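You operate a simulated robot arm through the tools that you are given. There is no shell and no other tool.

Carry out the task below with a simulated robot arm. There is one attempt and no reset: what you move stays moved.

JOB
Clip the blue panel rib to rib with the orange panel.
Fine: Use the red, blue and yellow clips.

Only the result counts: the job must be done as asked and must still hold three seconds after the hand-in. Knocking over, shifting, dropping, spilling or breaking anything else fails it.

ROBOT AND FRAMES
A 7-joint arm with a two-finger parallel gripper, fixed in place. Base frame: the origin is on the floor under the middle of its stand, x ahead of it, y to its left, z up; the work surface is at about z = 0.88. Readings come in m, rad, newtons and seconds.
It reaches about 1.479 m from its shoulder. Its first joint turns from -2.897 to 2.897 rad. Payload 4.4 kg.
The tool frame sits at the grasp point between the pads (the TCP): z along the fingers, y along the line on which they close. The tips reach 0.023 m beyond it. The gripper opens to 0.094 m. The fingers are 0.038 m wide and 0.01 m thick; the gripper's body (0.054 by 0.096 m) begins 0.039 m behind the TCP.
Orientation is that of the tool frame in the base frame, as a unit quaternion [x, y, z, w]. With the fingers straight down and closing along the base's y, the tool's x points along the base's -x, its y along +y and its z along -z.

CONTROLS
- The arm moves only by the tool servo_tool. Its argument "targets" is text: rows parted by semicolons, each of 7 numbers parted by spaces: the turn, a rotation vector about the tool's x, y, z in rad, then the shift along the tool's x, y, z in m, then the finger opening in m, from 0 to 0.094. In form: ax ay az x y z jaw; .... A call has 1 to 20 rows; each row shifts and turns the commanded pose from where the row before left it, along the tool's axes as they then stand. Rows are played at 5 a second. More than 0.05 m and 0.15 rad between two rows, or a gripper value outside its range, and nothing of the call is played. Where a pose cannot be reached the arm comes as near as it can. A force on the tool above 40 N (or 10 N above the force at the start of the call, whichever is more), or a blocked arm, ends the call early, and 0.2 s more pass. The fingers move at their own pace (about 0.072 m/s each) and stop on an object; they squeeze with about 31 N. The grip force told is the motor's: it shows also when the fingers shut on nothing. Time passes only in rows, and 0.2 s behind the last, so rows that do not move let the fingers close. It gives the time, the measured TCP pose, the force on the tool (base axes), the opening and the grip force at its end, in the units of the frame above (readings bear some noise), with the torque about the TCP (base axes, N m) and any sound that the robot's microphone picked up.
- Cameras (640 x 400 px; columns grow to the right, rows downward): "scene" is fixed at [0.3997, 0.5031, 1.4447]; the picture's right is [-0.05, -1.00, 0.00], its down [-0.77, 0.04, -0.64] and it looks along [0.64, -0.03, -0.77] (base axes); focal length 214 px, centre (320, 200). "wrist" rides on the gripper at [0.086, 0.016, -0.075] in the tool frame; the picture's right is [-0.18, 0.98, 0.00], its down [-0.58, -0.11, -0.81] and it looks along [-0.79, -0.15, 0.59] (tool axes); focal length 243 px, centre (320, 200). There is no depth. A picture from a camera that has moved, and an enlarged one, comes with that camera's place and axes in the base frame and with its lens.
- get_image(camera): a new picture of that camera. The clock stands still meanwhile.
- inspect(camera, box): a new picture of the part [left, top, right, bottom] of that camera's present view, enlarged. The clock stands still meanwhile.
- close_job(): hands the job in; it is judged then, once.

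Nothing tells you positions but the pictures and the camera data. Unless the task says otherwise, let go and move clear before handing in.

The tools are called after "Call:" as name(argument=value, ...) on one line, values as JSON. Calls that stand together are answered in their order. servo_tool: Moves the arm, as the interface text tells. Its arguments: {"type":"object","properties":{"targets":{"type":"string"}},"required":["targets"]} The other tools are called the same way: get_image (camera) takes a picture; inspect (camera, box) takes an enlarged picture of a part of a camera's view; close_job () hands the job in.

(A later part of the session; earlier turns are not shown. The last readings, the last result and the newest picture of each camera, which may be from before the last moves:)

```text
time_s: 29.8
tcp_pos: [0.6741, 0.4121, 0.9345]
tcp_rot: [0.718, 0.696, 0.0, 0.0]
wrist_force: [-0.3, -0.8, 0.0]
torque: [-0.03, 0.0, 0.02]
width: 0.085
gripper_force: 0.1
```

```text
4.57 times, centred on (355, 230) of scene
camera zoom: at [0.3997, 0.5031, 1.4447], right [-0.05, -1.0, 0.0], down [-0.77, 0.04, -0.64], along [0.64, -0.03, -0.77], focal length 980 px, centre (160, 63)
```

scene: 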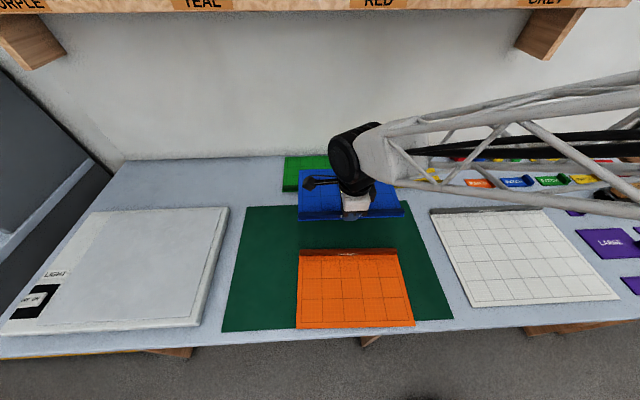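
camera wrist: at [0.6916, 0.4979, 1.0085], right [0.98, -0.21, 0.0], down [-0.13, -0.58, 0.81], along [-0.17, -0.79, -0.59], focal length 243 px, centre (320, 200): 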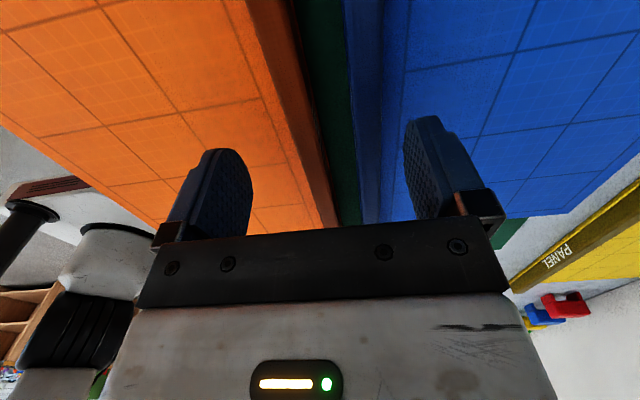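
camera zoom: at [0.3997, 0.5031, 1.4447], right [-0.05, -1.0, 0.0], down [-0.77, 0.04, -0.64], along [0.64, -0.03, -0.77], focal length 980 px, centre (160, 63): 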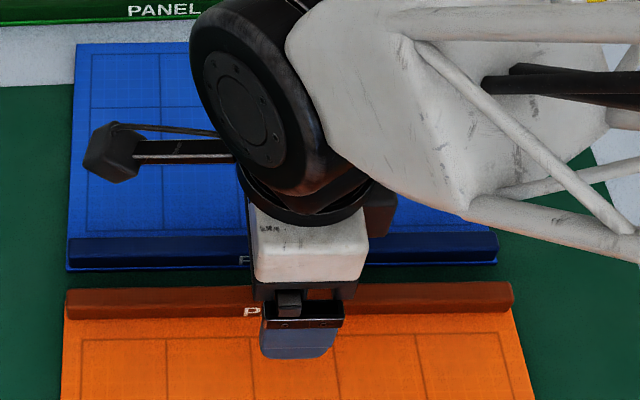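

The fingers straddle both ribs. I'll lower to rib depth and close gradually, which slides the blue rib against the orange one.

Call:
servo_tool(targets="0 0 0 0 0 0.01 0.085;0 0 0 0 0 0.01 0.085;0 0 0 0 0 0 0.085")

Call:
servo_tool(targets="0 0 0 0 0 0 0.075;0 0 0 0 0 0 0.068;0 0 0 0 0 0 0.062;0 0 0 0 0 0 0.057;0 0 0 0 0 0 0.052;0 0 0 0 0 0 0.047;0 0 0 0 0 0 0.043;0 0 0 0 0 0 0.040;0 0 0 0 0 0 0.037;0 0 0 0 0 0 0.034;0 0 0 0 0 0 0.031;0 0 0 0 0 0 0.029;0 0 0 0 0 0 0.028;0 0 0 0 0 0 0.028")

Call:
get_image(camera="wrist")

Call:
inspect(camera="scene", box=[285, 190, 425, 270])

```text
time_s: 30.6
tcp_pos: [0.6728, 0.4131, 0.9162]
tcp_rot: [0.718, 0.696, 0.001, 0.001]
wrist_force: [-0.6, -0.3, -1.1]
torque: [0.03, 0.02, -0.03]
width: 0.0851
gripper_force: 0.0
```

```text
time_s: 33.6
tcp_pos: [0.673, 0.4128, 0.9165]
tcp_rot: [0.718, 0.696, -0.001, 0.0]
wrist_force: [0.7, -0.4, 0.8]
torque: [-0.01, -0.02, 0.0]
width: 0.0298
gripper_force: 2.1
```

```text
taken
camera wrist: at [0.6912, 0.4982, 0.9887], right [0.98, -0.22, 0.0], down [-0.13, -0.58, 0.81], along [-0.17, -0.79, -0.59], focal length 243 px, centre (320, 200)
```

wrist: 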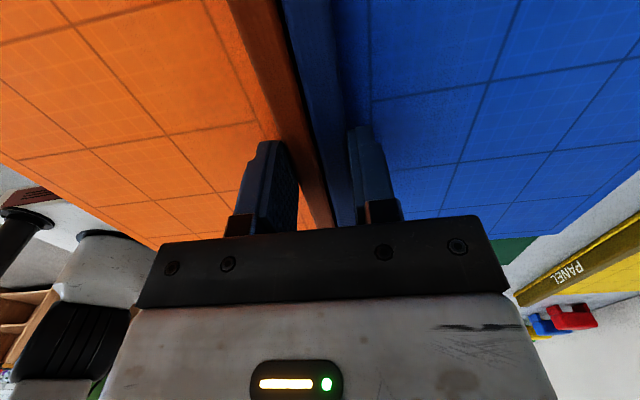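

```text
4.57 times, centred on (355, 230) of scene
camera zoom: at [0.3997, 0.5031, 1.4447], right [-0.05, -1.0, 0.0], down [-0.77, 0.04, -0.64], along [0.64, -0.03, -0.77], focal length 980 px, centre (160, 63)
```

zoom: 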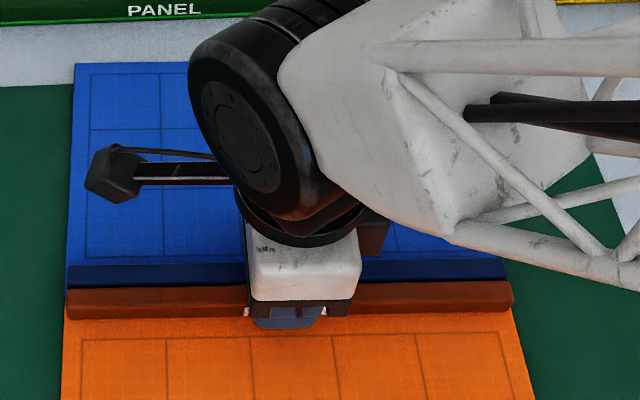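

The blue rib is nearly against the orange one, with the jaw at 29.8 mm against about 26.8 mm expected. I'll close fully to seat them.

Call:
servo_tool(targets="0 0 0 0 0 0 0.027;0 0 0 0 0 0 0.026;0 0 0 0 0 0 0.024;0 0 0 0 0 0 0.02;0 0 0 0 0 0 0.0;0 0 0 0 0 0 0")

Call:
inspect(camera="wrist", box=[190, 0, 420, 230])

Call:
inspect(camera="scene", box=[285, 230, 425, 270])

```text
time_s: 35.0
tcp_pos: [0.6725, 0.4128, 0.9162]
tcp_rot: [0.718, 0.696, -0.001, 0.0]
wrist_force: [-1.1, 0.0, 6.4]
torque: [-0.01, 0.01, 0.0]
width: 0.0281
gripper_force: 30.7
```

```text
1.74 times, centred on (305, 115) of wrist
camera zoom: at [0.6913, 0.4982, 0.989], right [0.98, -0.22, 0.0], down [-0.13, -0.58, 0.81], along [-0.17, -0.79, -0.59], focal length 422 px, centre (346, 348)
```

zoom: 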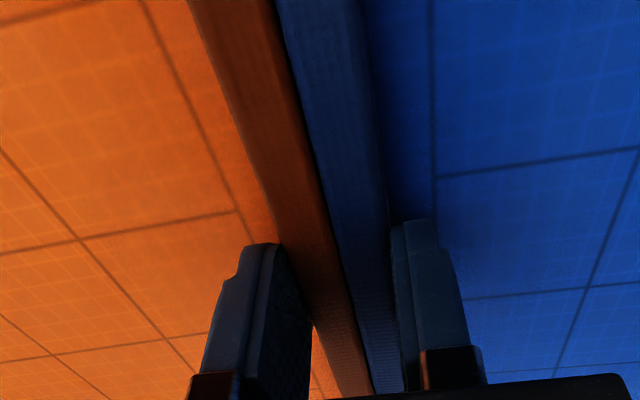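

```text
4.57 times, centred on (355, 250) of scene
camera zoom: at [0.3997, 0.5031, 1.4447], right [-0.05, -1.0, 0.0], down [-0.77, 0.04, -0.64], along [0.64, -0.03, -0.77], focal length 980 px, centre (160, -29)
```

zoom: 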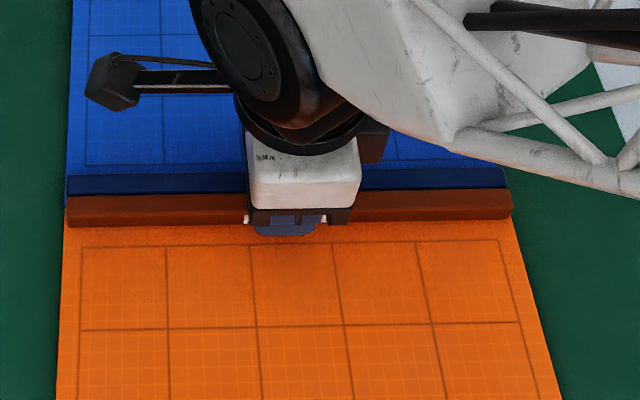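

The ribs are seated together at 28.1 mm overall. I'll release, lift clear, and check that the joint stays closed along its full length.

Call:
servo_tool(targets="0 0 0 0 0 0 0.04;0 0 0 0 0 0 0.06;0 0 0 0 0 -0.02 0.07;0 0 0 0 0 -0.03 0.07;0 0 0 0 0 -0.04 0.07;0 0 0 0 0 -0.04 0.07;0 0 0 0 0 0 0.07")

Call:
get_image(camera="wrist")

Call:
inspect(camera="wrist", box=[230, 0, 390, 200])

Call:
inspect(camera="scene", box=[285, 220, 425, 270])

```text
time_s: 36.6
tcp_pos: [0.6731, 0.4108, 1.0464]
tcp_rot: [0.718, 0.696, 0.0, 0.0]
wrist_force: [0.1, 0.2, -0.7]
torque: [0.0, 0.01, 0.04]
width: 0.07
gripper_force: 0.1
```

```text
taken
camera wrist: at [0.6928, 0.4972, 1.1196], right [0.98, -0.22, 0.0], down [-0.13, -0.58, 0.81], along [-0.17, -0.79, -0.59], focal length 243 px, centre (320, 200)
```

wrist: 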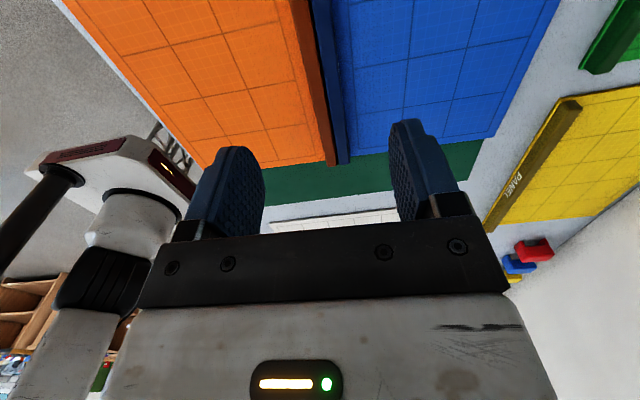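

```text
2.00 times, centred on (310, 100) of wrist
camera zoom: at [0.6928, 0.4972, 1.1196], right [0.98, -0.22, 0.0], down [-0.13, -0.58, 0.81], along [-0.17, -0.79, -0.59], focal length 485 px, centre (340, 400)
```

zoom: 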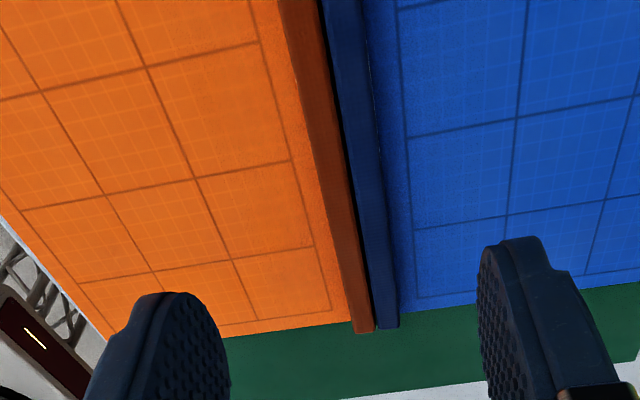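

```text
4.57 times, centred on (355, 245) of scene
camera zoom: at [0.3997, 0.5031, 1.4447], right [-0.05, -1.0, 0.0], down [-0.77, 0.04, -0.64], along [0.64, -0.03, -0.77], focal length 980 px, centre (160, -6)
```

zoom: 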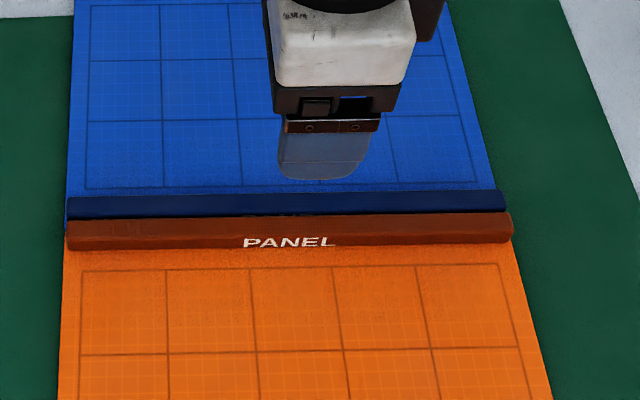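

There may be a slight gap at one end, so I'll zoom in on both ends of the joint.

Call:
inspect(camera="wrist", box=[300, 80, 370, 170])

Call:
inspect(camera="wrist", box=[280, 0, 370, 60])

Call:
inspect(camera="scene", box=[370, 235, 410, 265])

Call:
inspect(camera="scene", box=[290, 235, 330, 265])

```text
4.44 times, centred on (335, 125) of wrist
camera zoom: at [0.6928, 0.4972, 1.1196], right [0.98, -0.22, 0.0], down [-0.13, -0.58, 0.81], along [-0.17, -0.79, -0.59], focal length 1078 px, centre (253, 533)
```

zoom: 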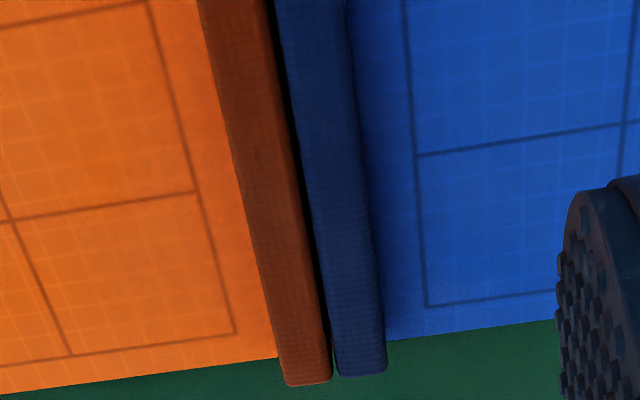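

```text
6.67 times, centred on (325, 30) of wrist
camera zoom: at [0.6928, 0.4972, 1.1196], right [0.98, -0.22, 0.0], down [-0.13, -0.58, 0.81], along [-0.17, -0.79, -0.59], focal length 1618 px, centre (287, 1333)
```

zoom: 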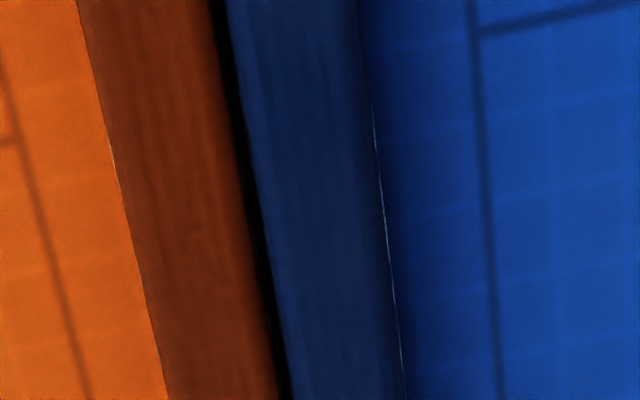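

```text
13.33 times, centred on (390, 250) of scene
camera zoom: at [0.3997, 0.5031, 1.4447], right [-0.05, -1.0, 0.0], down [-0.77, 0.04, -0.64], along [0.64, -0.03, -0.77], focal length 2860 px, centre (-613, -467)
```

zoom: 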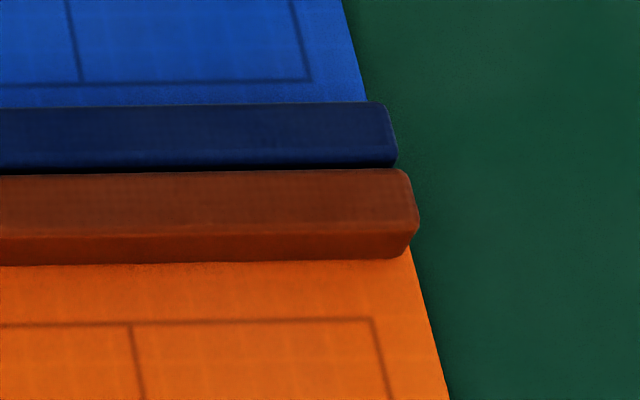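

```text
13.33 times, centred on (310, 250) of scene
camera zoom: at [0.3997, 0.5031, 1.4447], right [-0.05, -1.0, 0.0], down [-0.77, 0.04, -0.64], along [0.64, -0.03, -0.77], focal length 2860 px, centre (453, -467)
```

zoom: 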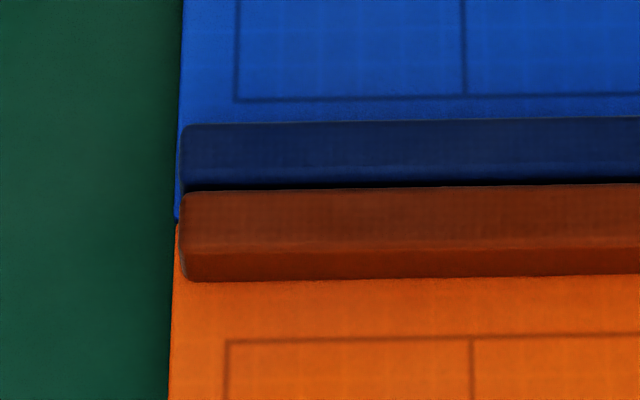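

The panels are joined with a uniform ~1 mm rib gap because the plate edges abut, which is as close as they go. Next I'll look at a clip from a low angle to understand its channel before grasping.

Call:
servo_tool(targets="0 0 -0.032 0 0 0 0.094;0 0 0 -0.0337 0.0325 0.0042 0.094;0 0 0 -0.0337 0.0325 0.0042 0.094;0 0 0 -0.0337 0.0325 0.0042 0.094;0 0 0 -0.0337 0.0325 0.0042 0.094;0 0 0 -0.0337 0.0325 0.0042 0.094;0 0 0 -0.0337 0.0325 0.0042 0.094;0 0 0 -0.0337 0.0325 0.0042 0.094;0 0 0 -0.0337 0.0325 0.0042 0.094;0 0 0 -0.0337 0.0325 0.0042 0.094;0 0 0 -0.0337 0.0325 0.0042 0.094;0 0 0 -0.0337 0.0325 0.0042 0.094;0 -0.1333 0 0 0 0 0.094;0 -0.1333 0 0 0 0 0.094;0 -0.1333 0 0 0 0 0.094;0 0 0 0 0 0.02 0.094;0 0 0 0 0 0 0.094")

Call:
get_image(camera="wrist")

Call:
get_image(camera="scene")

```text
time_s: 40.2
tcp_pos: [1.031, 0.0332, 0.9809]
tcp_rot: [0.693, 0.693, -0.141, 0.141]
wrist_force: [-0.1, -0.3, -0.6]
torque: [-0.01, 0.02, -0.01]
width: 0.0938
gripper_force: 0.1
```

```text
taken
camera wrist: at [1.0464, 0.1419, 1.0137], right [0.98, -0.17, 0.07], down [-0.11, -0.22, 0.97], along [-0.15, -0.96, -0.24], focal length 243 px, centre (320, 200)
```

wrist: 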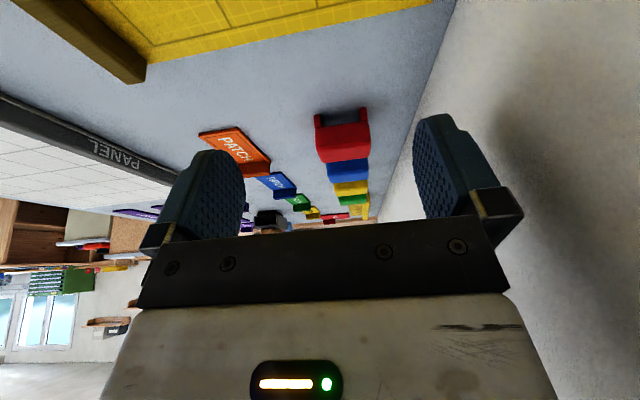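

```text
taken
```

scene: 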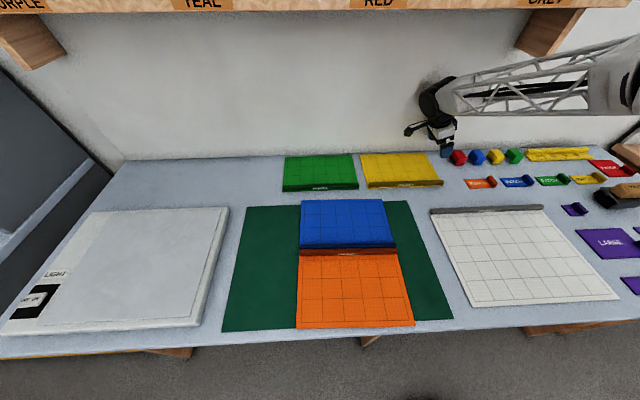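

The scene view confirms the two panels sit rib to rib. Now I'll zoom in on the red clip's profile and the joint.

Call:
inspect(camera="wrist", box=[295, 95, 385, 175])

Call:
inspect(camera="wrist", box=[295, 140, 395, 225])

Call:
inspect(camera="scene", box=[285, 190, 425, 270])

```text
5.00 times, centred on (340, 135) of wrist
camera zoom: at [1.0464, 0.1419, 1.0137], right [0.98, -0.17, 0.07], down [-0.11, -0.22, 0.97], along [-0.15, -0.96, -0.24], focal length 1213 px, centre (220, 525)
```

zoom: 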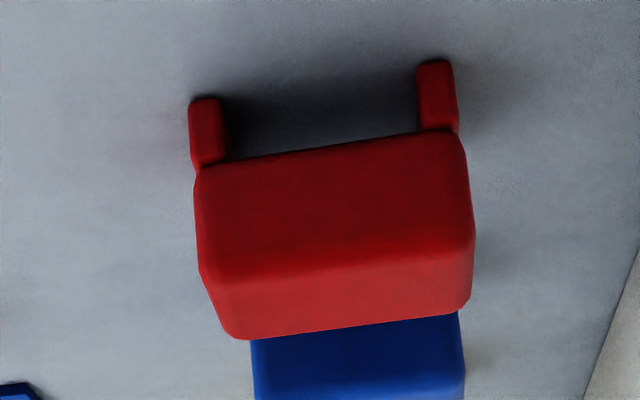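

```text
4.71 times, centred on (345, 182) of wrist
camera zoom: at [1.0464, 0.1419, 1.0137], right [0.98, -0.17, 0.07], down [-0.11, -0.22, 0.97], along [-0.15, -0.96, -0.24], focal length 1142 px, centre (202, 282)
```

zoom: 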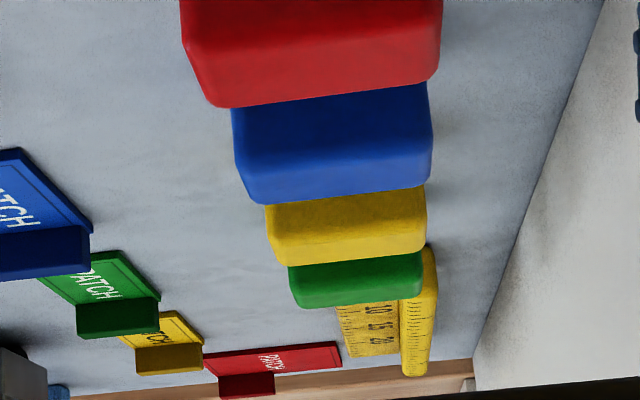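

```text
4.57 times, centred on (355, 230) of scene
camera zoom: at [0.3997, 0.5031, 1.4447], right [-0.05, -1.0, 0.0], down [-0.77, 0.04, -0.64], along [0.64, -0.03, -0.77], focal length 980 px, centre (160, 63)
```

zoom: 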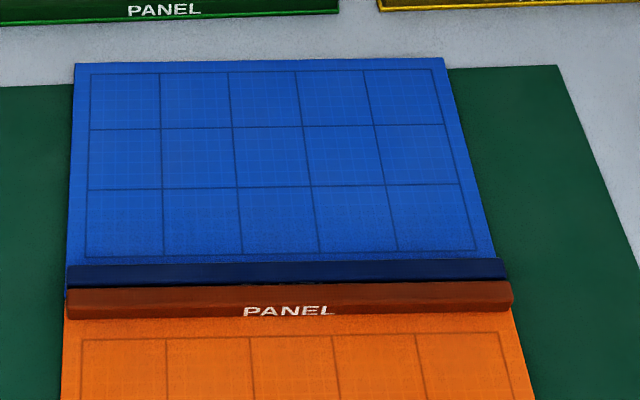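

The red clip is a solid 50 mm wide block with two short legs and a channel about 36 mm wide, centred near (1.040, −0.080). I'll straighten the tool and go above it with a 70 mm opening, closing along x.

Call:
servo_tool(targets="0 0.1333 0 0 0 0 0.07;0 0.1333 0 0 0 0 0.07;0 0.1333 0 0 0 0 0.07;0 0 0 -0.038 0.003 0 0.07;0 0 0 -0.038 0.003 0 0.07;0 0 0 -0.037 0.003 0.01 0.07;0 0 0 0 0 0 0.07")

Call:
get_image(camera="wrist")

Call:
inspect(camera="scene", box=[420, 100, 560, 190])

```text
time_s: 41.8
tcp_pos: [1.0398, -0.0781, 0.9712]
tcp_rot: [0.707, 0.707, 0.0, 0.0]
wrist_force: [0.0, 0.2, -0.6]
torque: [0.0, 0.04, 0.02]
width: 0.07
gripper_force: 0.1
```

```text
taken
camera wrist: at [1.0562, 0.0076, 1.0439], right [0.98, -0.18, 0.0], down [-0.11, -0.58, 0.81], along [-0.15, -0.79, -0.59], focal length 243 px, centre (320, 200)
```

wrist: 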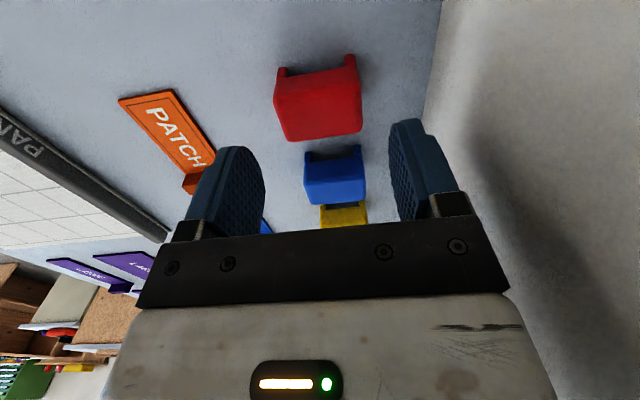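

```text
4.44 times, centred on (490, 145) of scene
camera zoom: at [0.3997, 0.5031, 1.4447], right [-0.05, -1.0, 0.0], down [-0.77, 0.04, -0.64], along [0.64, -0.03, -0.77], focal length 953 px, centre (-436, 444)
```

zoom: 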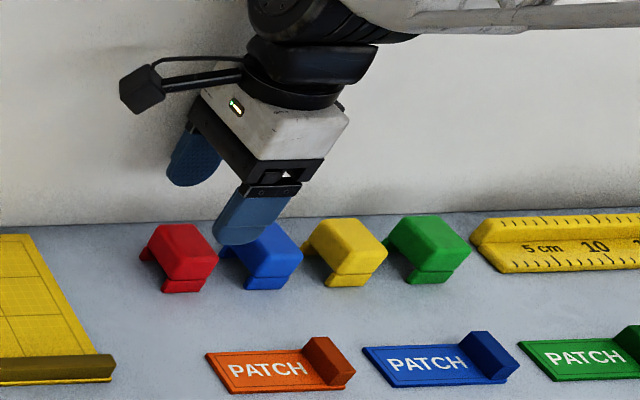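

The gripper is centred over the red clip. I'll descend around its body.

Call:
servo_tool(targets="0 0 0 0 0 0.02 0.07;0 0 0 0 0 0.015 0.07;0 0 0 0 0 0.012 0.07;0 0 0 0 0 0.006 0.07;0 0 0 0 0 0 0.07")

Call:
inspect(camera="wrist", box=[160, 0, 480, 240])

Call:
inspect(camera="scene", box=[420, 100, 560, 190])

```text
time_s: 43.0
tcp_pos: [1.0397, -0.0783, 0.917]
tcp_rot: [0.708, 0.706, 0.0, 0.0]
wrist_force: [-0.5, -1.2, -0.2]
torque: [0.03, 0.01, 0.02]
width: 0.07
gripper_force: 0.1
```

```text
1.67 times, centred on (320, 120) of wrist
camera zoom: at [1.0556, 0.0075, 0.9913], right [0.98, -0.18, 0.0], down [-0.11, -0.58, 0.81], along [-0.15, -0.79, -0.59], focal length 404 px, centre (320, 333)
```

zoom: 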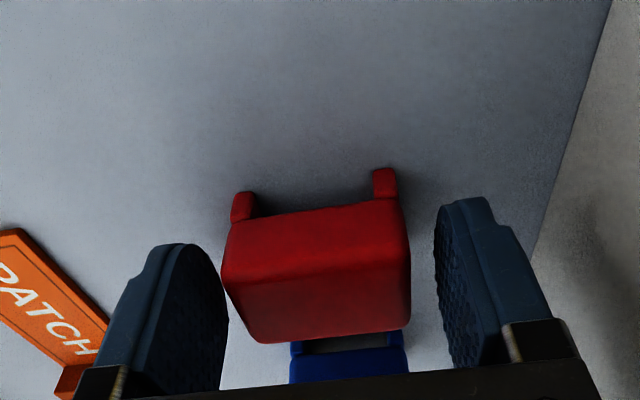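

```text
4.44 times, centred on (490, 145) of scene
camera zoom: at [0.3997, 0.5031, 1.4447], right [-0.05, -1.0, 0.0], down [-0.77, 0.04, -0.64], along [0.64, -0.03, -0.77], focal length 953 px, centre (-436, 444)
```

zoom: 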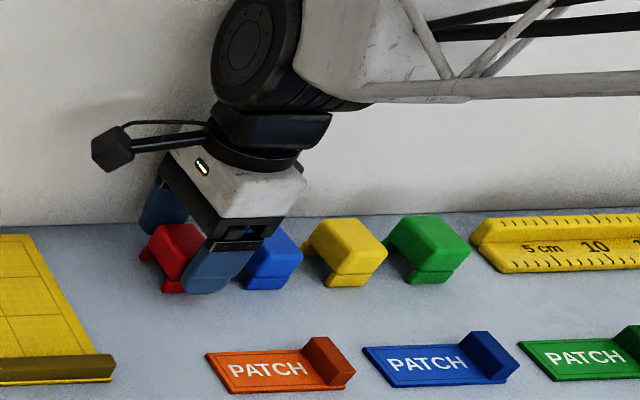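

The clip is between the pads. I'll lower a little more and close on the body.

Call:
servo_tool(targets="0 0 0 -0.001 0 0.002 0.07;0 0 0 0 0 0 0.06;0 0 0 0 0 0 0.054;0 0 0 0 0 0 0.05;0 0 0 0 0 0 0.04;0 0 0 0 0 0 0.03;0 0 0 0 0 0 0.03")

Call:
inspect(camera="wrist", box=[160, 0, 480, 240])

```text
time_s: 44.6
tcp_pos: [1.0402, -0.0806, 0.9165]
tcp_rot: [0.707, 0.707, 0.0, 0.001]
wrist_force: [-0.4, 1.1, 0.5]
torque: [0.0, 0.0, 0.03]
width: 0.0512
gripper_force: 31.0
```

```text
1.67 times, centred on (320, 120) of wrist
camera zoom: at [1.0555, 0.0064, 0.9889], right [0.98, -0.18, 0.0], down [-0.11, -0.58, 0.81], along [-0.15, -0.79, -0.59], focal length 404 px, centre (320, 333)
```

zoom: 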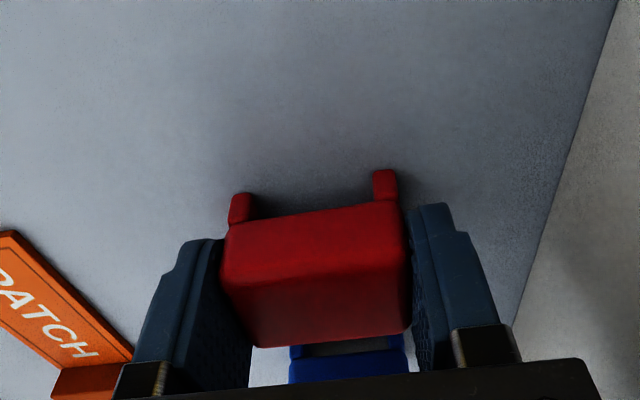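

The red clip is gripped at 51 mm. I'll lift it and carry it over the left part of the joint, around y 0.496.

Call:
servo_tool(targets="0 0 0 0 0 -0.01 0.03;0 0 0 0 0 -0.025 0.03;0 0 0 0 0 -0.025 0.03;0 0 0 0 0 -0.025 0.03;0 0 0 0 0 0 0.03")

Call:
servo_tool(targets="0 0 0 0.03847 -0.02431 0 0.03;0 0 0 0.03847 -0.02431 0 0.03;0 0 0 0.03847 -0.02431 0 0.03;0 0 0 0.03847 -0.02431 0 0.03;0 0 0 0.03847 -0.02431 0 0.03;0 0 0 0.03847 -0.02431 0 0.03;0 0 0 0.03847 -0.02431 0 0.03;0 0 0 0.03847 -0.02431 0 0.03;0 0 0 0.03847 -0.02431 0 0.03;0 0 0 0.03847 -0.02431 0 0.03;0 0 0 0.03847 -0.02431 0 0.03;0 0 0 0.03847 -0.02431 0 0.03;0 0 0 0.03847 -0.02431 0 0.03;0 0 0 0.03847 -0.02431 0 0.03;0 0 0 0.03847 -0.02431 0 0.03;0 0 0.032 0 0 0 0.03;0 0 0 0 0 0 0.03")

Call:
get_image(camera="wrist")

Call:
get_image(camera="scene")

```text
time_s: 45.8
tcp_pos: [1.0396, -0.0799, 1.0018]
tcp_rot: [0.707, 0.707, 0.0, 0.0]
wrist_force: [-0.2, 0.3, -0.2]
torque: [0.01, 0.0, 0.03]
width: 0.0509
gripper_force: 30.7
```

```text
time_s: 49.4
tcp_pos: [0.6757, 0.4979, 1.0008]
tcp_rot: [0.718, 0.696, 0.0, 0.0]
wrist_force: [-0.3, 0.0, -0.6]
torque: [0.02, -0.02, -0.01]
width: 0.0509
gripper_force: 31.2
```

```text
taken
camera wrist: at [0.694, 0.5833, 1.0745], right [0.98, -0.21, 0.0], down [-0.13, -0.58, 0.81], along [-0.17, -0.79, -0.59], focal length 243 px, centre (320, 200)
```

wrist: 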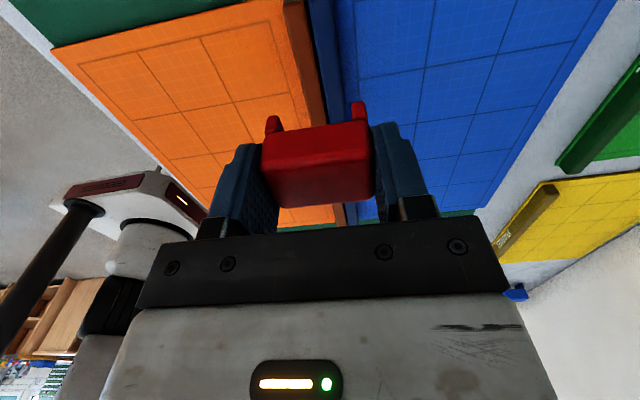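

```text
taken
```

scene: 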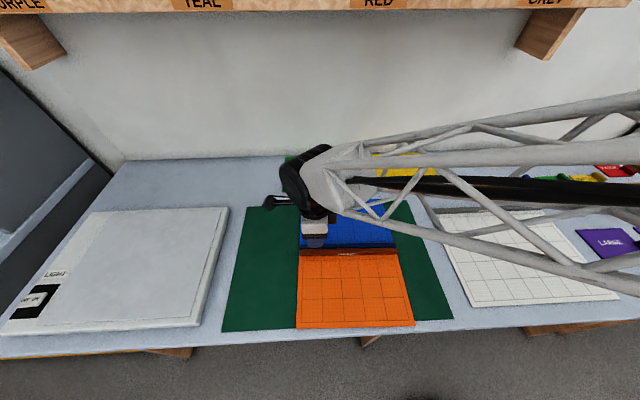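

The clip is above the joint. I'll zoom in to check the channel's alignment with the two ribs before lowering.

Call:
inspect(camera="wrist", box=[230, 0, 430, 130])

Call:
inspect(camera="scene", box=[270, 200, 410, 280])

```text
3.08 times, centred on (330, 65) of wrist
camera zoom: at [0.694, 0.5833, 1.0745], right [0.98, -0.21, 0.0], down [-0.13, -0.58, 0.81], along [-0.17, -0.79, -0.59], focal length 746 px, centre (289, 615)
```

zoom: 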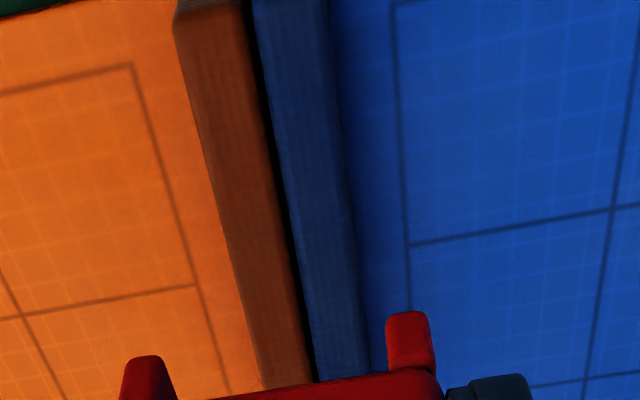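

```text
4.57 times, centred on (340, 240) of scene
camera zoom: at [0.3997, 0.5031, 1.4447], right [-0.05, -1.0, 0.0], down [-0.77, 0.04, -0.64], along [0.64, -0.03, -0.77], focal length 980 px, centre (229, 17)
```

zoom: 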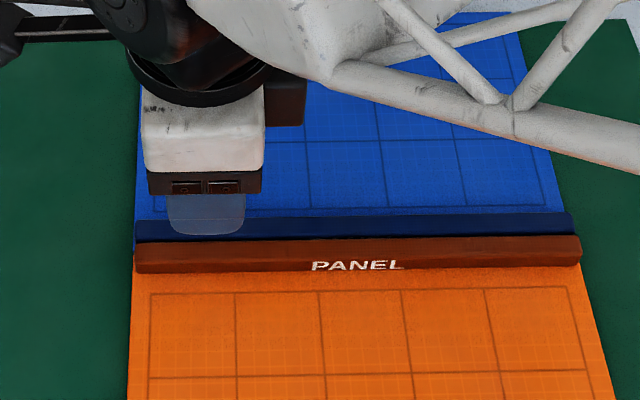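

The channel is centred over the joint to within about 1 mm. I'll lower to just above the ribs, then press down slowly.

Call:
servo_tool(targets="0 0 0 0 0 0.02 0.03;0 0 0 0 0 0.02 0.03;0 0 0 0 0 0.014 0.03;0 0 0 0 0 0 0.03")

Call:
inspect(camera="wrist", box=[200, 0, 440, 200])

Call:
inspect(camera="scene", box=[280, 210, 380, 270])

```text
time_s: 50.4
tcp_pos: [0.6752, 0.4982, 0.9483]
tcp_rot: [0.717, 0.697, 0.001, 0.0]
wrist_force: [0.2, 0.4, -0.2]
torque: [-0.02, 0.0, 0.02]
width: 0.0509
gripper_force: 31.1
```

```text
2.00 times, centred on (320, 100) of wrist
camera zoom: at [0.6938, 0.5828, 1.0204], right [0.98, -0.21, 0.0], down [-0.13, -0.58, 0.81], along [-0.17, -0.79, -0.59], focal length 485 px, centre (320, 400)
```

zoom: 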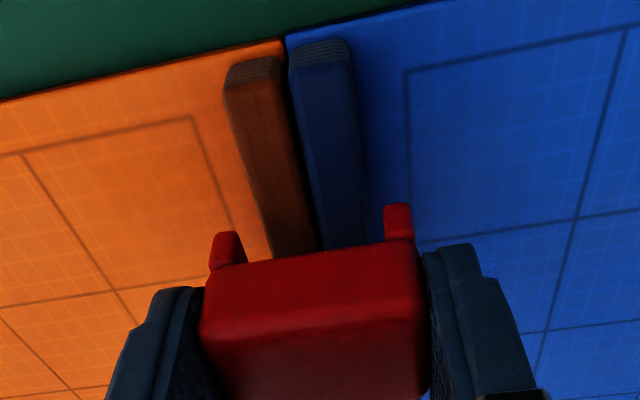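

```text
6.40 times, centred on (330, 240) of scene
camera zoom: at [0.3997, 0.5031, 1.4447], right [-0.05, -1.0, 0.0], down [-0.77, 0.04, -0.64], along [0.64, -0.03, -0.77], focal length 1373 px, centre (256, -56)
```

zoom: 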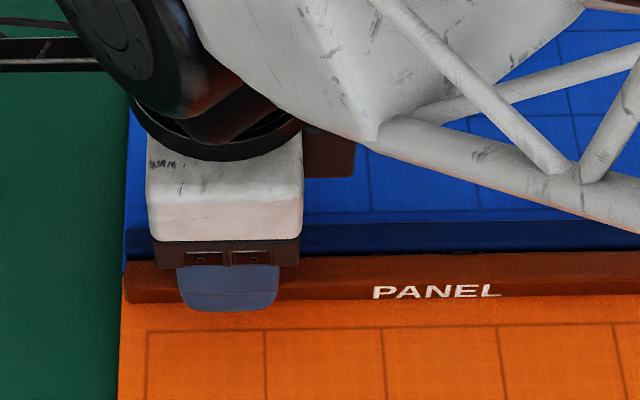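

The legs are lined up on either side of the rib pair. I'll press down slowly.

Call:
servo_tool(targets="0 0 0 0 0 0.003 0.03;0 0 0 0 0 0.003 0.03;0 0 0 0 0 0.003 0.03;0 0 0 0 0 0.003 0.03;0 0 0 0 0 0 0.03")

Call:
servo_tool(targets="0 0 0 0 0 0.002 0.03;0 0 0 0 0 0.002 0.03;0 0 0 0 0 0 0.03")

Call:
inspect(camera="wrist", box=[200, 0, 440, 200])

```text
time_s: 51.6
tcp_pos: [0.6752, 0.4983, 0.9347]
tcp_rot: [0.718, 0.696, 0.0, 0.0]
wrist_force: [0.7, 0.6, -0.2]
torque: [0.0, -0.02, 0.02]
width: 0.0511
gripper_force: 31.2
```

```text
time_s: 52.4
tcp_pos: [0.6746, 0.4976, 0.9316]
tcp_rot: [0.718, 0.696, 0.0, 0.0]
wrist_force: [-2.4, -1.2, 11.7]
torque: [-0.03, 0.06, -0.02]
width: 0.051
gripper_force: 30.8
```

```text
2.00 times, centred on (320, 100) of wrist
camera zoom: at [0.6938, 0.5834, 1.0047], right [0.98, -0.21, 0.0], down [-0.13, -0.58, 0.81], along [-0.17, -0.79, -0.59], focal length 485 px, centre (320, 400)
```

zoom: 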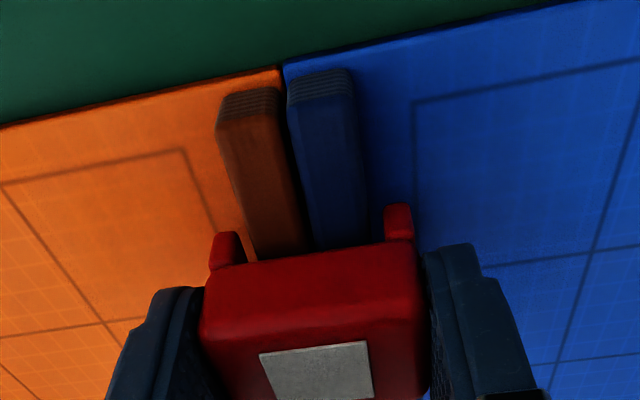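

There is contact at about 12 N and a grey square has appeared on the clip's top. I'll look closer before pressing harder.

Call:
inspect(camera="wrist", box=[270, 90, 420, 220])

Call:
inspect(camera="scene", box=[280, 210, 380, 270])

```text
3.08 times, centred on (345, 155) of wrist
camera zoom: at [0.6938, 0.5834, 1.0047], right [0.98, -0.21, 0.0], down [-0.13, -0.58, 0.81], along [-0.17, -0.79, -0.59], focal length 746 px, centre (243, 338)
```

zoom: 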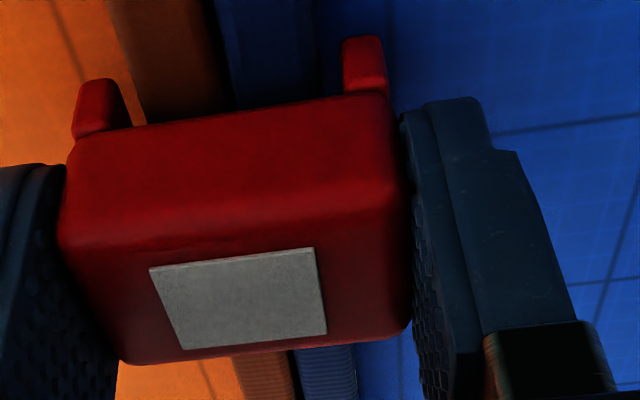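

```text
6.40 times, centred on (330, 240) of scene
camera zoom: at [0.3997, 0.5031, 1.4447], right [-0.05, -1.0, 0.0], down [-0.77, 0.04, -0.64], along [0.64, -0.03, -0.77], focal length 1373 px, centre (256, -56)
```

zoom: 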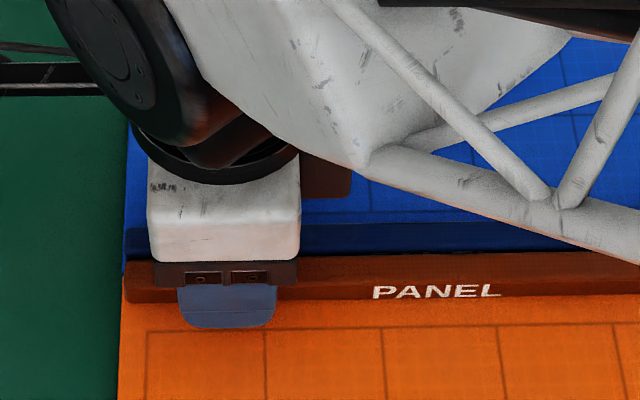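

A grey indicator plate has popped up on the clip, probably a seating indicator that the ribs push up. I'll press further in small steps and listen for a click.

Call:
servo_tool(targets="0 0 0 0 0 0.001 0.03;0 0 0 0 0 0 0.03")

Call:
servo_tool(targets="0 0 0 0 0 0.001 0.03;0 0 0 0 0 0 0.03")

Call:
inspect(camera="wrist", box=[270, 90, 420, 220])

```text
time_s: 53.0
tcp_pos: [0.6746, 0.4972, 0.9293]
tcp_rot: [0.718, 0.696, 0.001, 0.0]
wrist_force: [-0.3, -0.3, -0.7]
torque: [-0.01, -0.03, -0.03]
width: 0.0509
gripper_force: 30.7
```

```text
time_s: 53.6
tcp_pos: [0.6763, 0.4976, 0.928]
tcp_rot: [0.718, 0.696, 0.0, 0.001]
wrist_force: [0.2, -0.8, 0.2]
torque: [-0.01, 0.0, 0.0]
width: 0.051
gripper_force: 30.4
```

```text
3.08 times, centred on (345, 155) of wrist
camera zoom: at [0.6937, 0.5832, 1.0017], right [0.98, -0.21, 0.0], down [-0.13, -0.58, 0.81], along [-0.17, -0.79, -0.59], focal length 746 px, centre (243, 338)
```

zoom: 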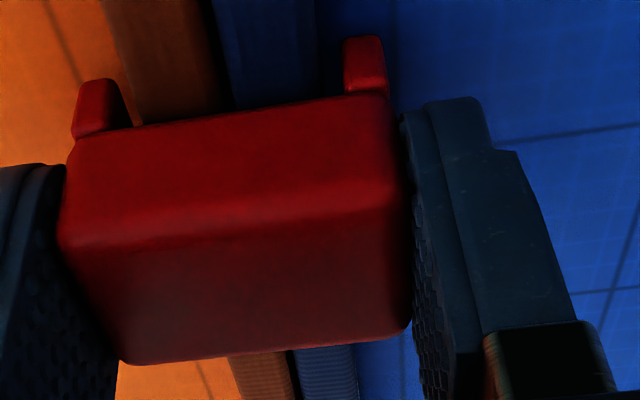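

The resistance dropped to zero and the grey plate vanished, as if a detent was passed. I'll keep pressing until it bottoms out.

Call:
servo_tool(targets="0 0 0 0 0 0.001 0.03;0 0 0 0 0 0 0.03")

Call:
servo_tool(targets="0 0 0 0 0 0.001 0.03;0 0 0 0 0 0 0.03")

Call:
inspect(camera="wrist", box=[200, 0, 440, 220])

```text
time_s: 54.2
tcp_pos: [0.6754, 0.4982, 0.9283]
tcp_rot: [0.718, 0.696, 0.0, -0.001]
wrist_force: [0.0, -0.2, -1.2]
torque: [0.02, 0.01, 0.01]
width: 0.051
gripper_force: 31.5
```

```text
time_s: 54.8
tcp_pos: [0.6757, 0.4975, 0.9265]
tcp_rot: [0.718, 0.696, 0.0, 0.0]
wrist_force: [0.2, -0.4, -1.2]
torque: [-0.01, 0.01, 0.02]
width: 0.0509
gripper_force: 30.9
```

```text
1.82 times, centred on (320, 110) of wrist
camera zoom: at [0.6934, 0.5832, 0.9999], right [0.98, -0.21, 0.0], down [-0.13, -0.58, 0.81], along [-0.17, -0.79, -0.59], focal length 441 px, centre (320, 364)
```

zoom: 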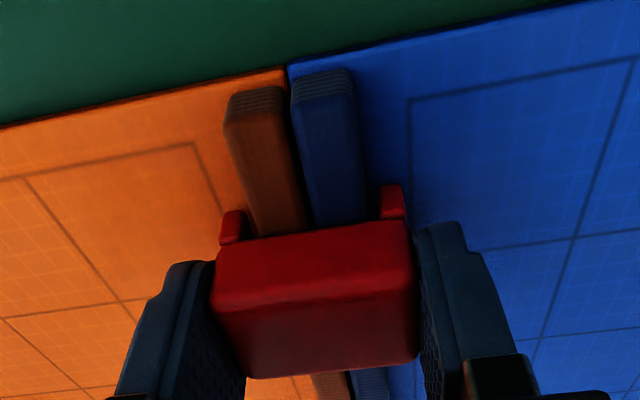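

Call:
servo_tool(targets="0 0 0 0 0 0.001 0.03;0 0 0 0 0 0 0.03")

Call:
servo_tool(targets="0 0 0 0 0 0.001 0.03;0 0 0 0 0 0 0.03")

Call:
inspect(camera="wrist", box=[200, 0, 440, 220])

```text
time_s: 55.4
tcp_pos: [0.674, 0.4977, 0.9273]
tcp_rot: [0.718, 0.696, 0.0, 0.0]
wrist_force: [-0.5, 0.0, 7.7]
torque: [-0.01, 0.03, -0.03]
width: 0.0509
gripper_force: 30.9
```

```text
time_s: 56.0
tcp_pos: [0.6753, 0.4969, 0.9265]
tcp_rot: [0.719, 0.695, 0.001, 0.0]
wrist_force: [0.6, 0.7, 22.8]
torque: [-0.05, 0.04, 0.01]
width: 0.051
gripper_force: 30.9
```

```text
1.82 times, centred on (320, 110) of wrist
camera zoom: at [0.6937, 0.5833, 0.9995], right [0.98, -0.21, 0.0], down [-0.13, -0.58, 0.81], along [-0.17, -0.79, -0.59], focal length 441 px, centre (320, 364)
```

zoom: 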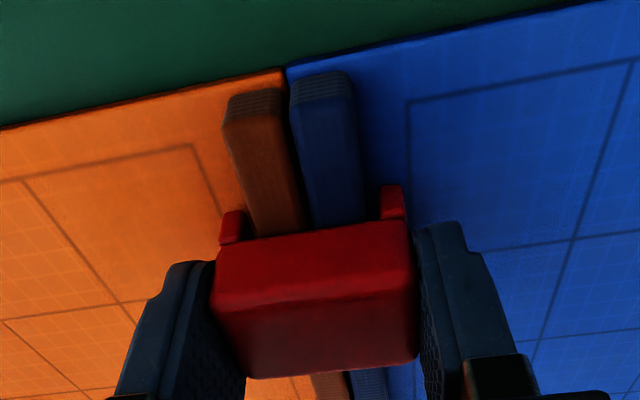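

It bottomed out at TCP z 0.927 with 23 N, the depth expected for a seated clip. I'll ease off and test retention with a slight upward pull while still holding it.

Call:
servo_tool(targets="0 0 0 0 0 -0.001 0.03;0 0 0 0 0 -0.001 0.03;0 0 0 0 0 0 0.03")

Call:
servo_tool(targets="0 0 0 0 0 -0.001 0.03;0 0 0 0 0 0 0.03")

Call:
inspect(camera="wrist", box=[200, 0, 440, 220])

```text
time_s: 56.8
tcp_pos: [0.6745, 0.4977, 0.9267]
tcp_rot: [0.718, 0.696, 0.001, 0.001]
wrist_force: [1.7, 1.2, 11.0]
torque: [0.03, -0.02, -0.01]
width: 0.0511
gripper_force: 30.7
```

```text
time_s: 57.4
tcp_pos: [0.6746, 0.4977, 0.9268]
tcp_rot: [0.718, 0.696, 0.0, 0.0]
wrist_force: [-0.3, -0.3, 0.2]
torque: [0.01, 0.01, 0.01]
width: 0.0511
gripper_force: 31.3
```

```text
1.82 times, centred on (320, 110) of wrist
camera zoom: at [0.6935, 0.5829, 1.0001], right [0.98, -0.21, 0.0], down [-0.13, -0.58, 0.81], along [-0.17, -0.79, -0.59], focal length 441 px, centre (320, 364)
```

zoom: 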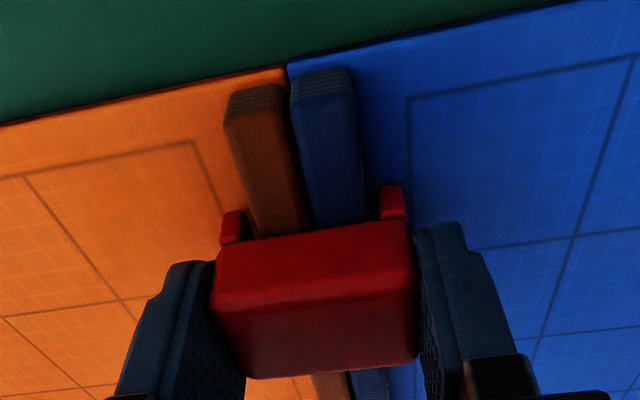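

Call:
servo_tool(targets="0 0 0 0 0 -0.001 0.03;0 0 0 0 0 -0.001 0.03;0 0 0 0 0 0 0.03")

Call:
inspect(camera="wrist", box=[200, 0, 440, 220])

Call:
inspect(camera="scene", box=[280, 230, 420, 300])

```text
time_s: 58.2
tcp_pos: [0.6752, 0.4977, 0.9316]
tcp_rot: [0.719, 0.696, 0.0, 0.0]
wrist_force: [-0.4, 0.2, -0.2]
torque: [-0.03, 0.04, -0.01]
width: 0.0511
gripper_force: 30.6
```

```text
1.82 times, centred on (320, 110) of wrist
camera zoom: at [0.6936, 0.5834, 1.003], right [0.98, -0.21, 0.0], down [-0.13, -0.58, 0.81], along [-0.17, -0.79, -0.59], focal length 441 px, centre (320, 364)
```

zoom: 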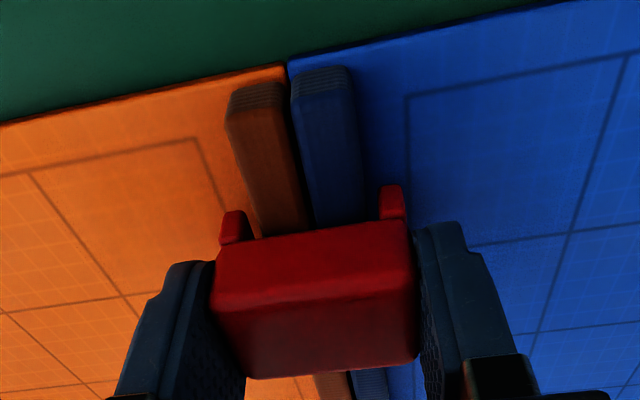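

```text
4.57 times, centred on (350, 265) of scene
camera zoom: at [0.3997, 0.5031, 1.4447], right [-0.05, -1.0, 0.0], down [-0.77, 0.04, -0.64], along [0.64, -0.03, -0.77], focal length 980 px, centre (183, -97)
```

zoom: 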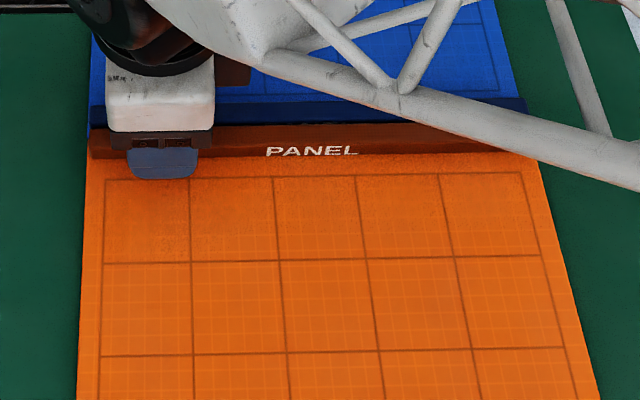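

The clip lifts freely by about 2.5 mm with no load yet, so I need to learn whether the detent holds it. I'll pull a little more in 1 mm steps, watching force and the indicator.

Call:
servo_tool(targets="0 0 0 0 0 -0.001 0.03;0 0 0 0 0 0 0.03")

Call:
servo_tool(targets="0 0 0 0 0 -0.001 0.03;0 0 0 0 0 0 0.03")

Call:
inspect(camera="wrist", box=[200, 0, 440, 220])

```text
time_s: 58.8
tcp_pos: [0.6758, 0.4989, 0.9313]
tcp_rot: [0.719, 0.695, 0.001, -0.001]
wrist_force: [-0.2, 0.3, -0.9]
torque: [0.02, -0.04, -0.02]
width: 0.0508
gripper_force: 31.3
```

```text
time_s: 59.4
tcp_pos: [0.6743, 0.4988, 0.9319]
tcp_rot: [0.718, 0.696, 0.0, 0.0]
wrist_force: [0.5, -0.1, 1.1]
torque: [0.01, 0.01, 0.02]
width: 0.0514
gripper_force: 31.2
```

```text
1.82 times, centred on (320, 110) of wrist
camera zoom: at [0.6936, 0.5833, 1.0051], right [0.98, -0.21, 0.0], down [-0.13, -0.58, 0.81], along [-0.17, -0.79, -0.59], focal length 441 px, centre (320, 364)
```

zoom: 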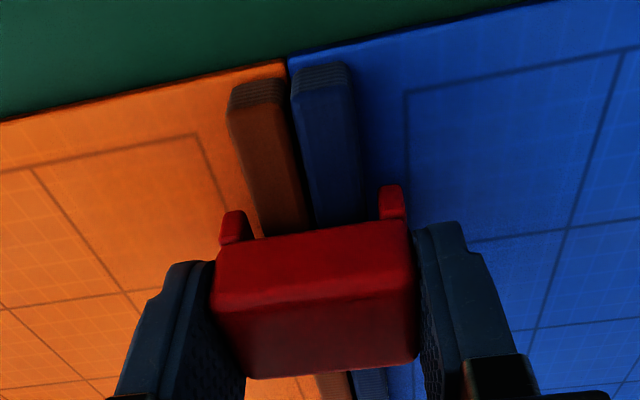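

Call:
servo_tool(targets="0 0 0 0 0 -0.001 0.03;0 0 0 0 0 -0.001 0.03;0 0 0 0 0 0 0.03")

Call:
inspect(camera="wrist", box=[200, 0, 440, 220])

Call:
inspect(camera="scene", box=[280, 200, 420, 300])

```text
time_s: 60.2
tcp_pos: [0.6756, 0.4978, 0.9345]
tcp_rot: [0.718, 0.696, 0.0, 0.0]
wrist_force: [0.2, 1.4, 0.1]
torque: [-0.02, 0.02, -0.02]
width: 0.051
gripper_force: 31.5
```

```text
1.82 times, centred on (320, 110) of wrist
camera zoom: at [0.6933, 0.5833, 1.0072], right [0.98, -0.21, 0.0], down [-0.13, -0.58, 0.81], along [-0.17, -0.79, -0.59], focal length 441 px, centre (320, 364)
```

zoom: 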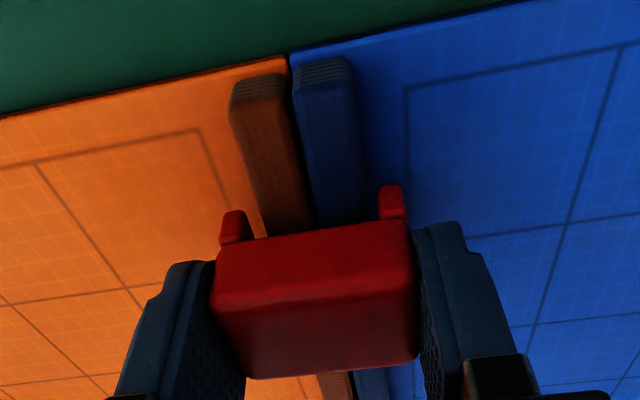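

```text
4.00 times, centred on (350, 250) of scene
camera zoom: at [0.3997, 0.5031, 1.4447], right [-0.05, -1.0, 0.0], down [-0.77, 0.04, -0.64], along [0.64, -0.03, -0.77], focal length 858 px, centre (200, 0)
```

zoom: 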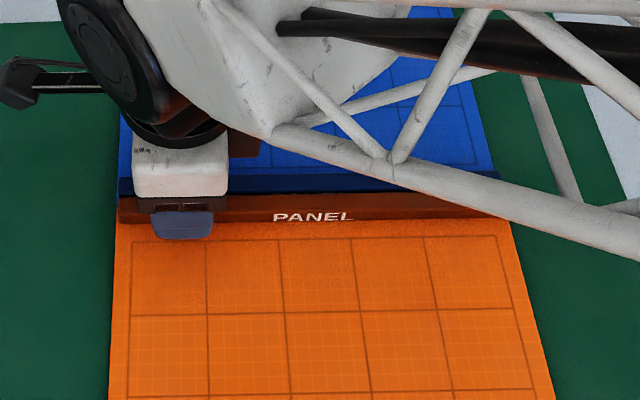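

The clip came up without resistance, so pressing past the indicator did not lock it. I'll press again in 1 mm steps to find where the grey indicator shows.

Call:
servo_tool(targets="0 0 0 0 0 0.001 0.03;0 0 0 0 0 0.001 0.03;0 0 0 0 0 0 0.03")

Call:
servo_tool(targets="0 0 0 0 0 0.001 0.03;0 0 0 0 0 0 0.03")

Call:
inspect(camera="wrist", box=[200, 0, 440, 220])

```text
time_s: 61.0
tcp_pos: [0.6747, 0.4984, 0.9316]
tcp_rot: [0.718, 0.696, 0.001, 0.0]
wrist_force: [0.2, 0.3, 0.1]
torque: [0.01, -0.01, 0.04]
width: 0.0508
gripper_force: 30.8
```

```text
time_s: 61.6
tcp_pos: [0.676, 0.497, 0.9299]
tcp_rot: [0.718, 0.696, 0.0, -0.001]
wrist_force: [1.2, -0.1, -0.6]
torque: [0.0, 0.0, 0.01]
width: 0.0509
gripper_force: 31.1
```

```text
1.82 times, centred on (320, 110) of wrist
camera zoom: at [0.6938, 0.5832, 1.0038], right [0.98, -0.21, 0.0], down [-0.13, -0.58, 0.81], along [-0.17, -0.79, -0.59], focal length 441 px, centre (320, 364)
```

zoom: 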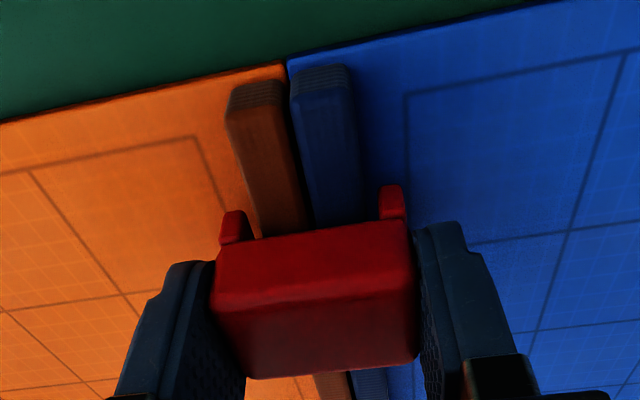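

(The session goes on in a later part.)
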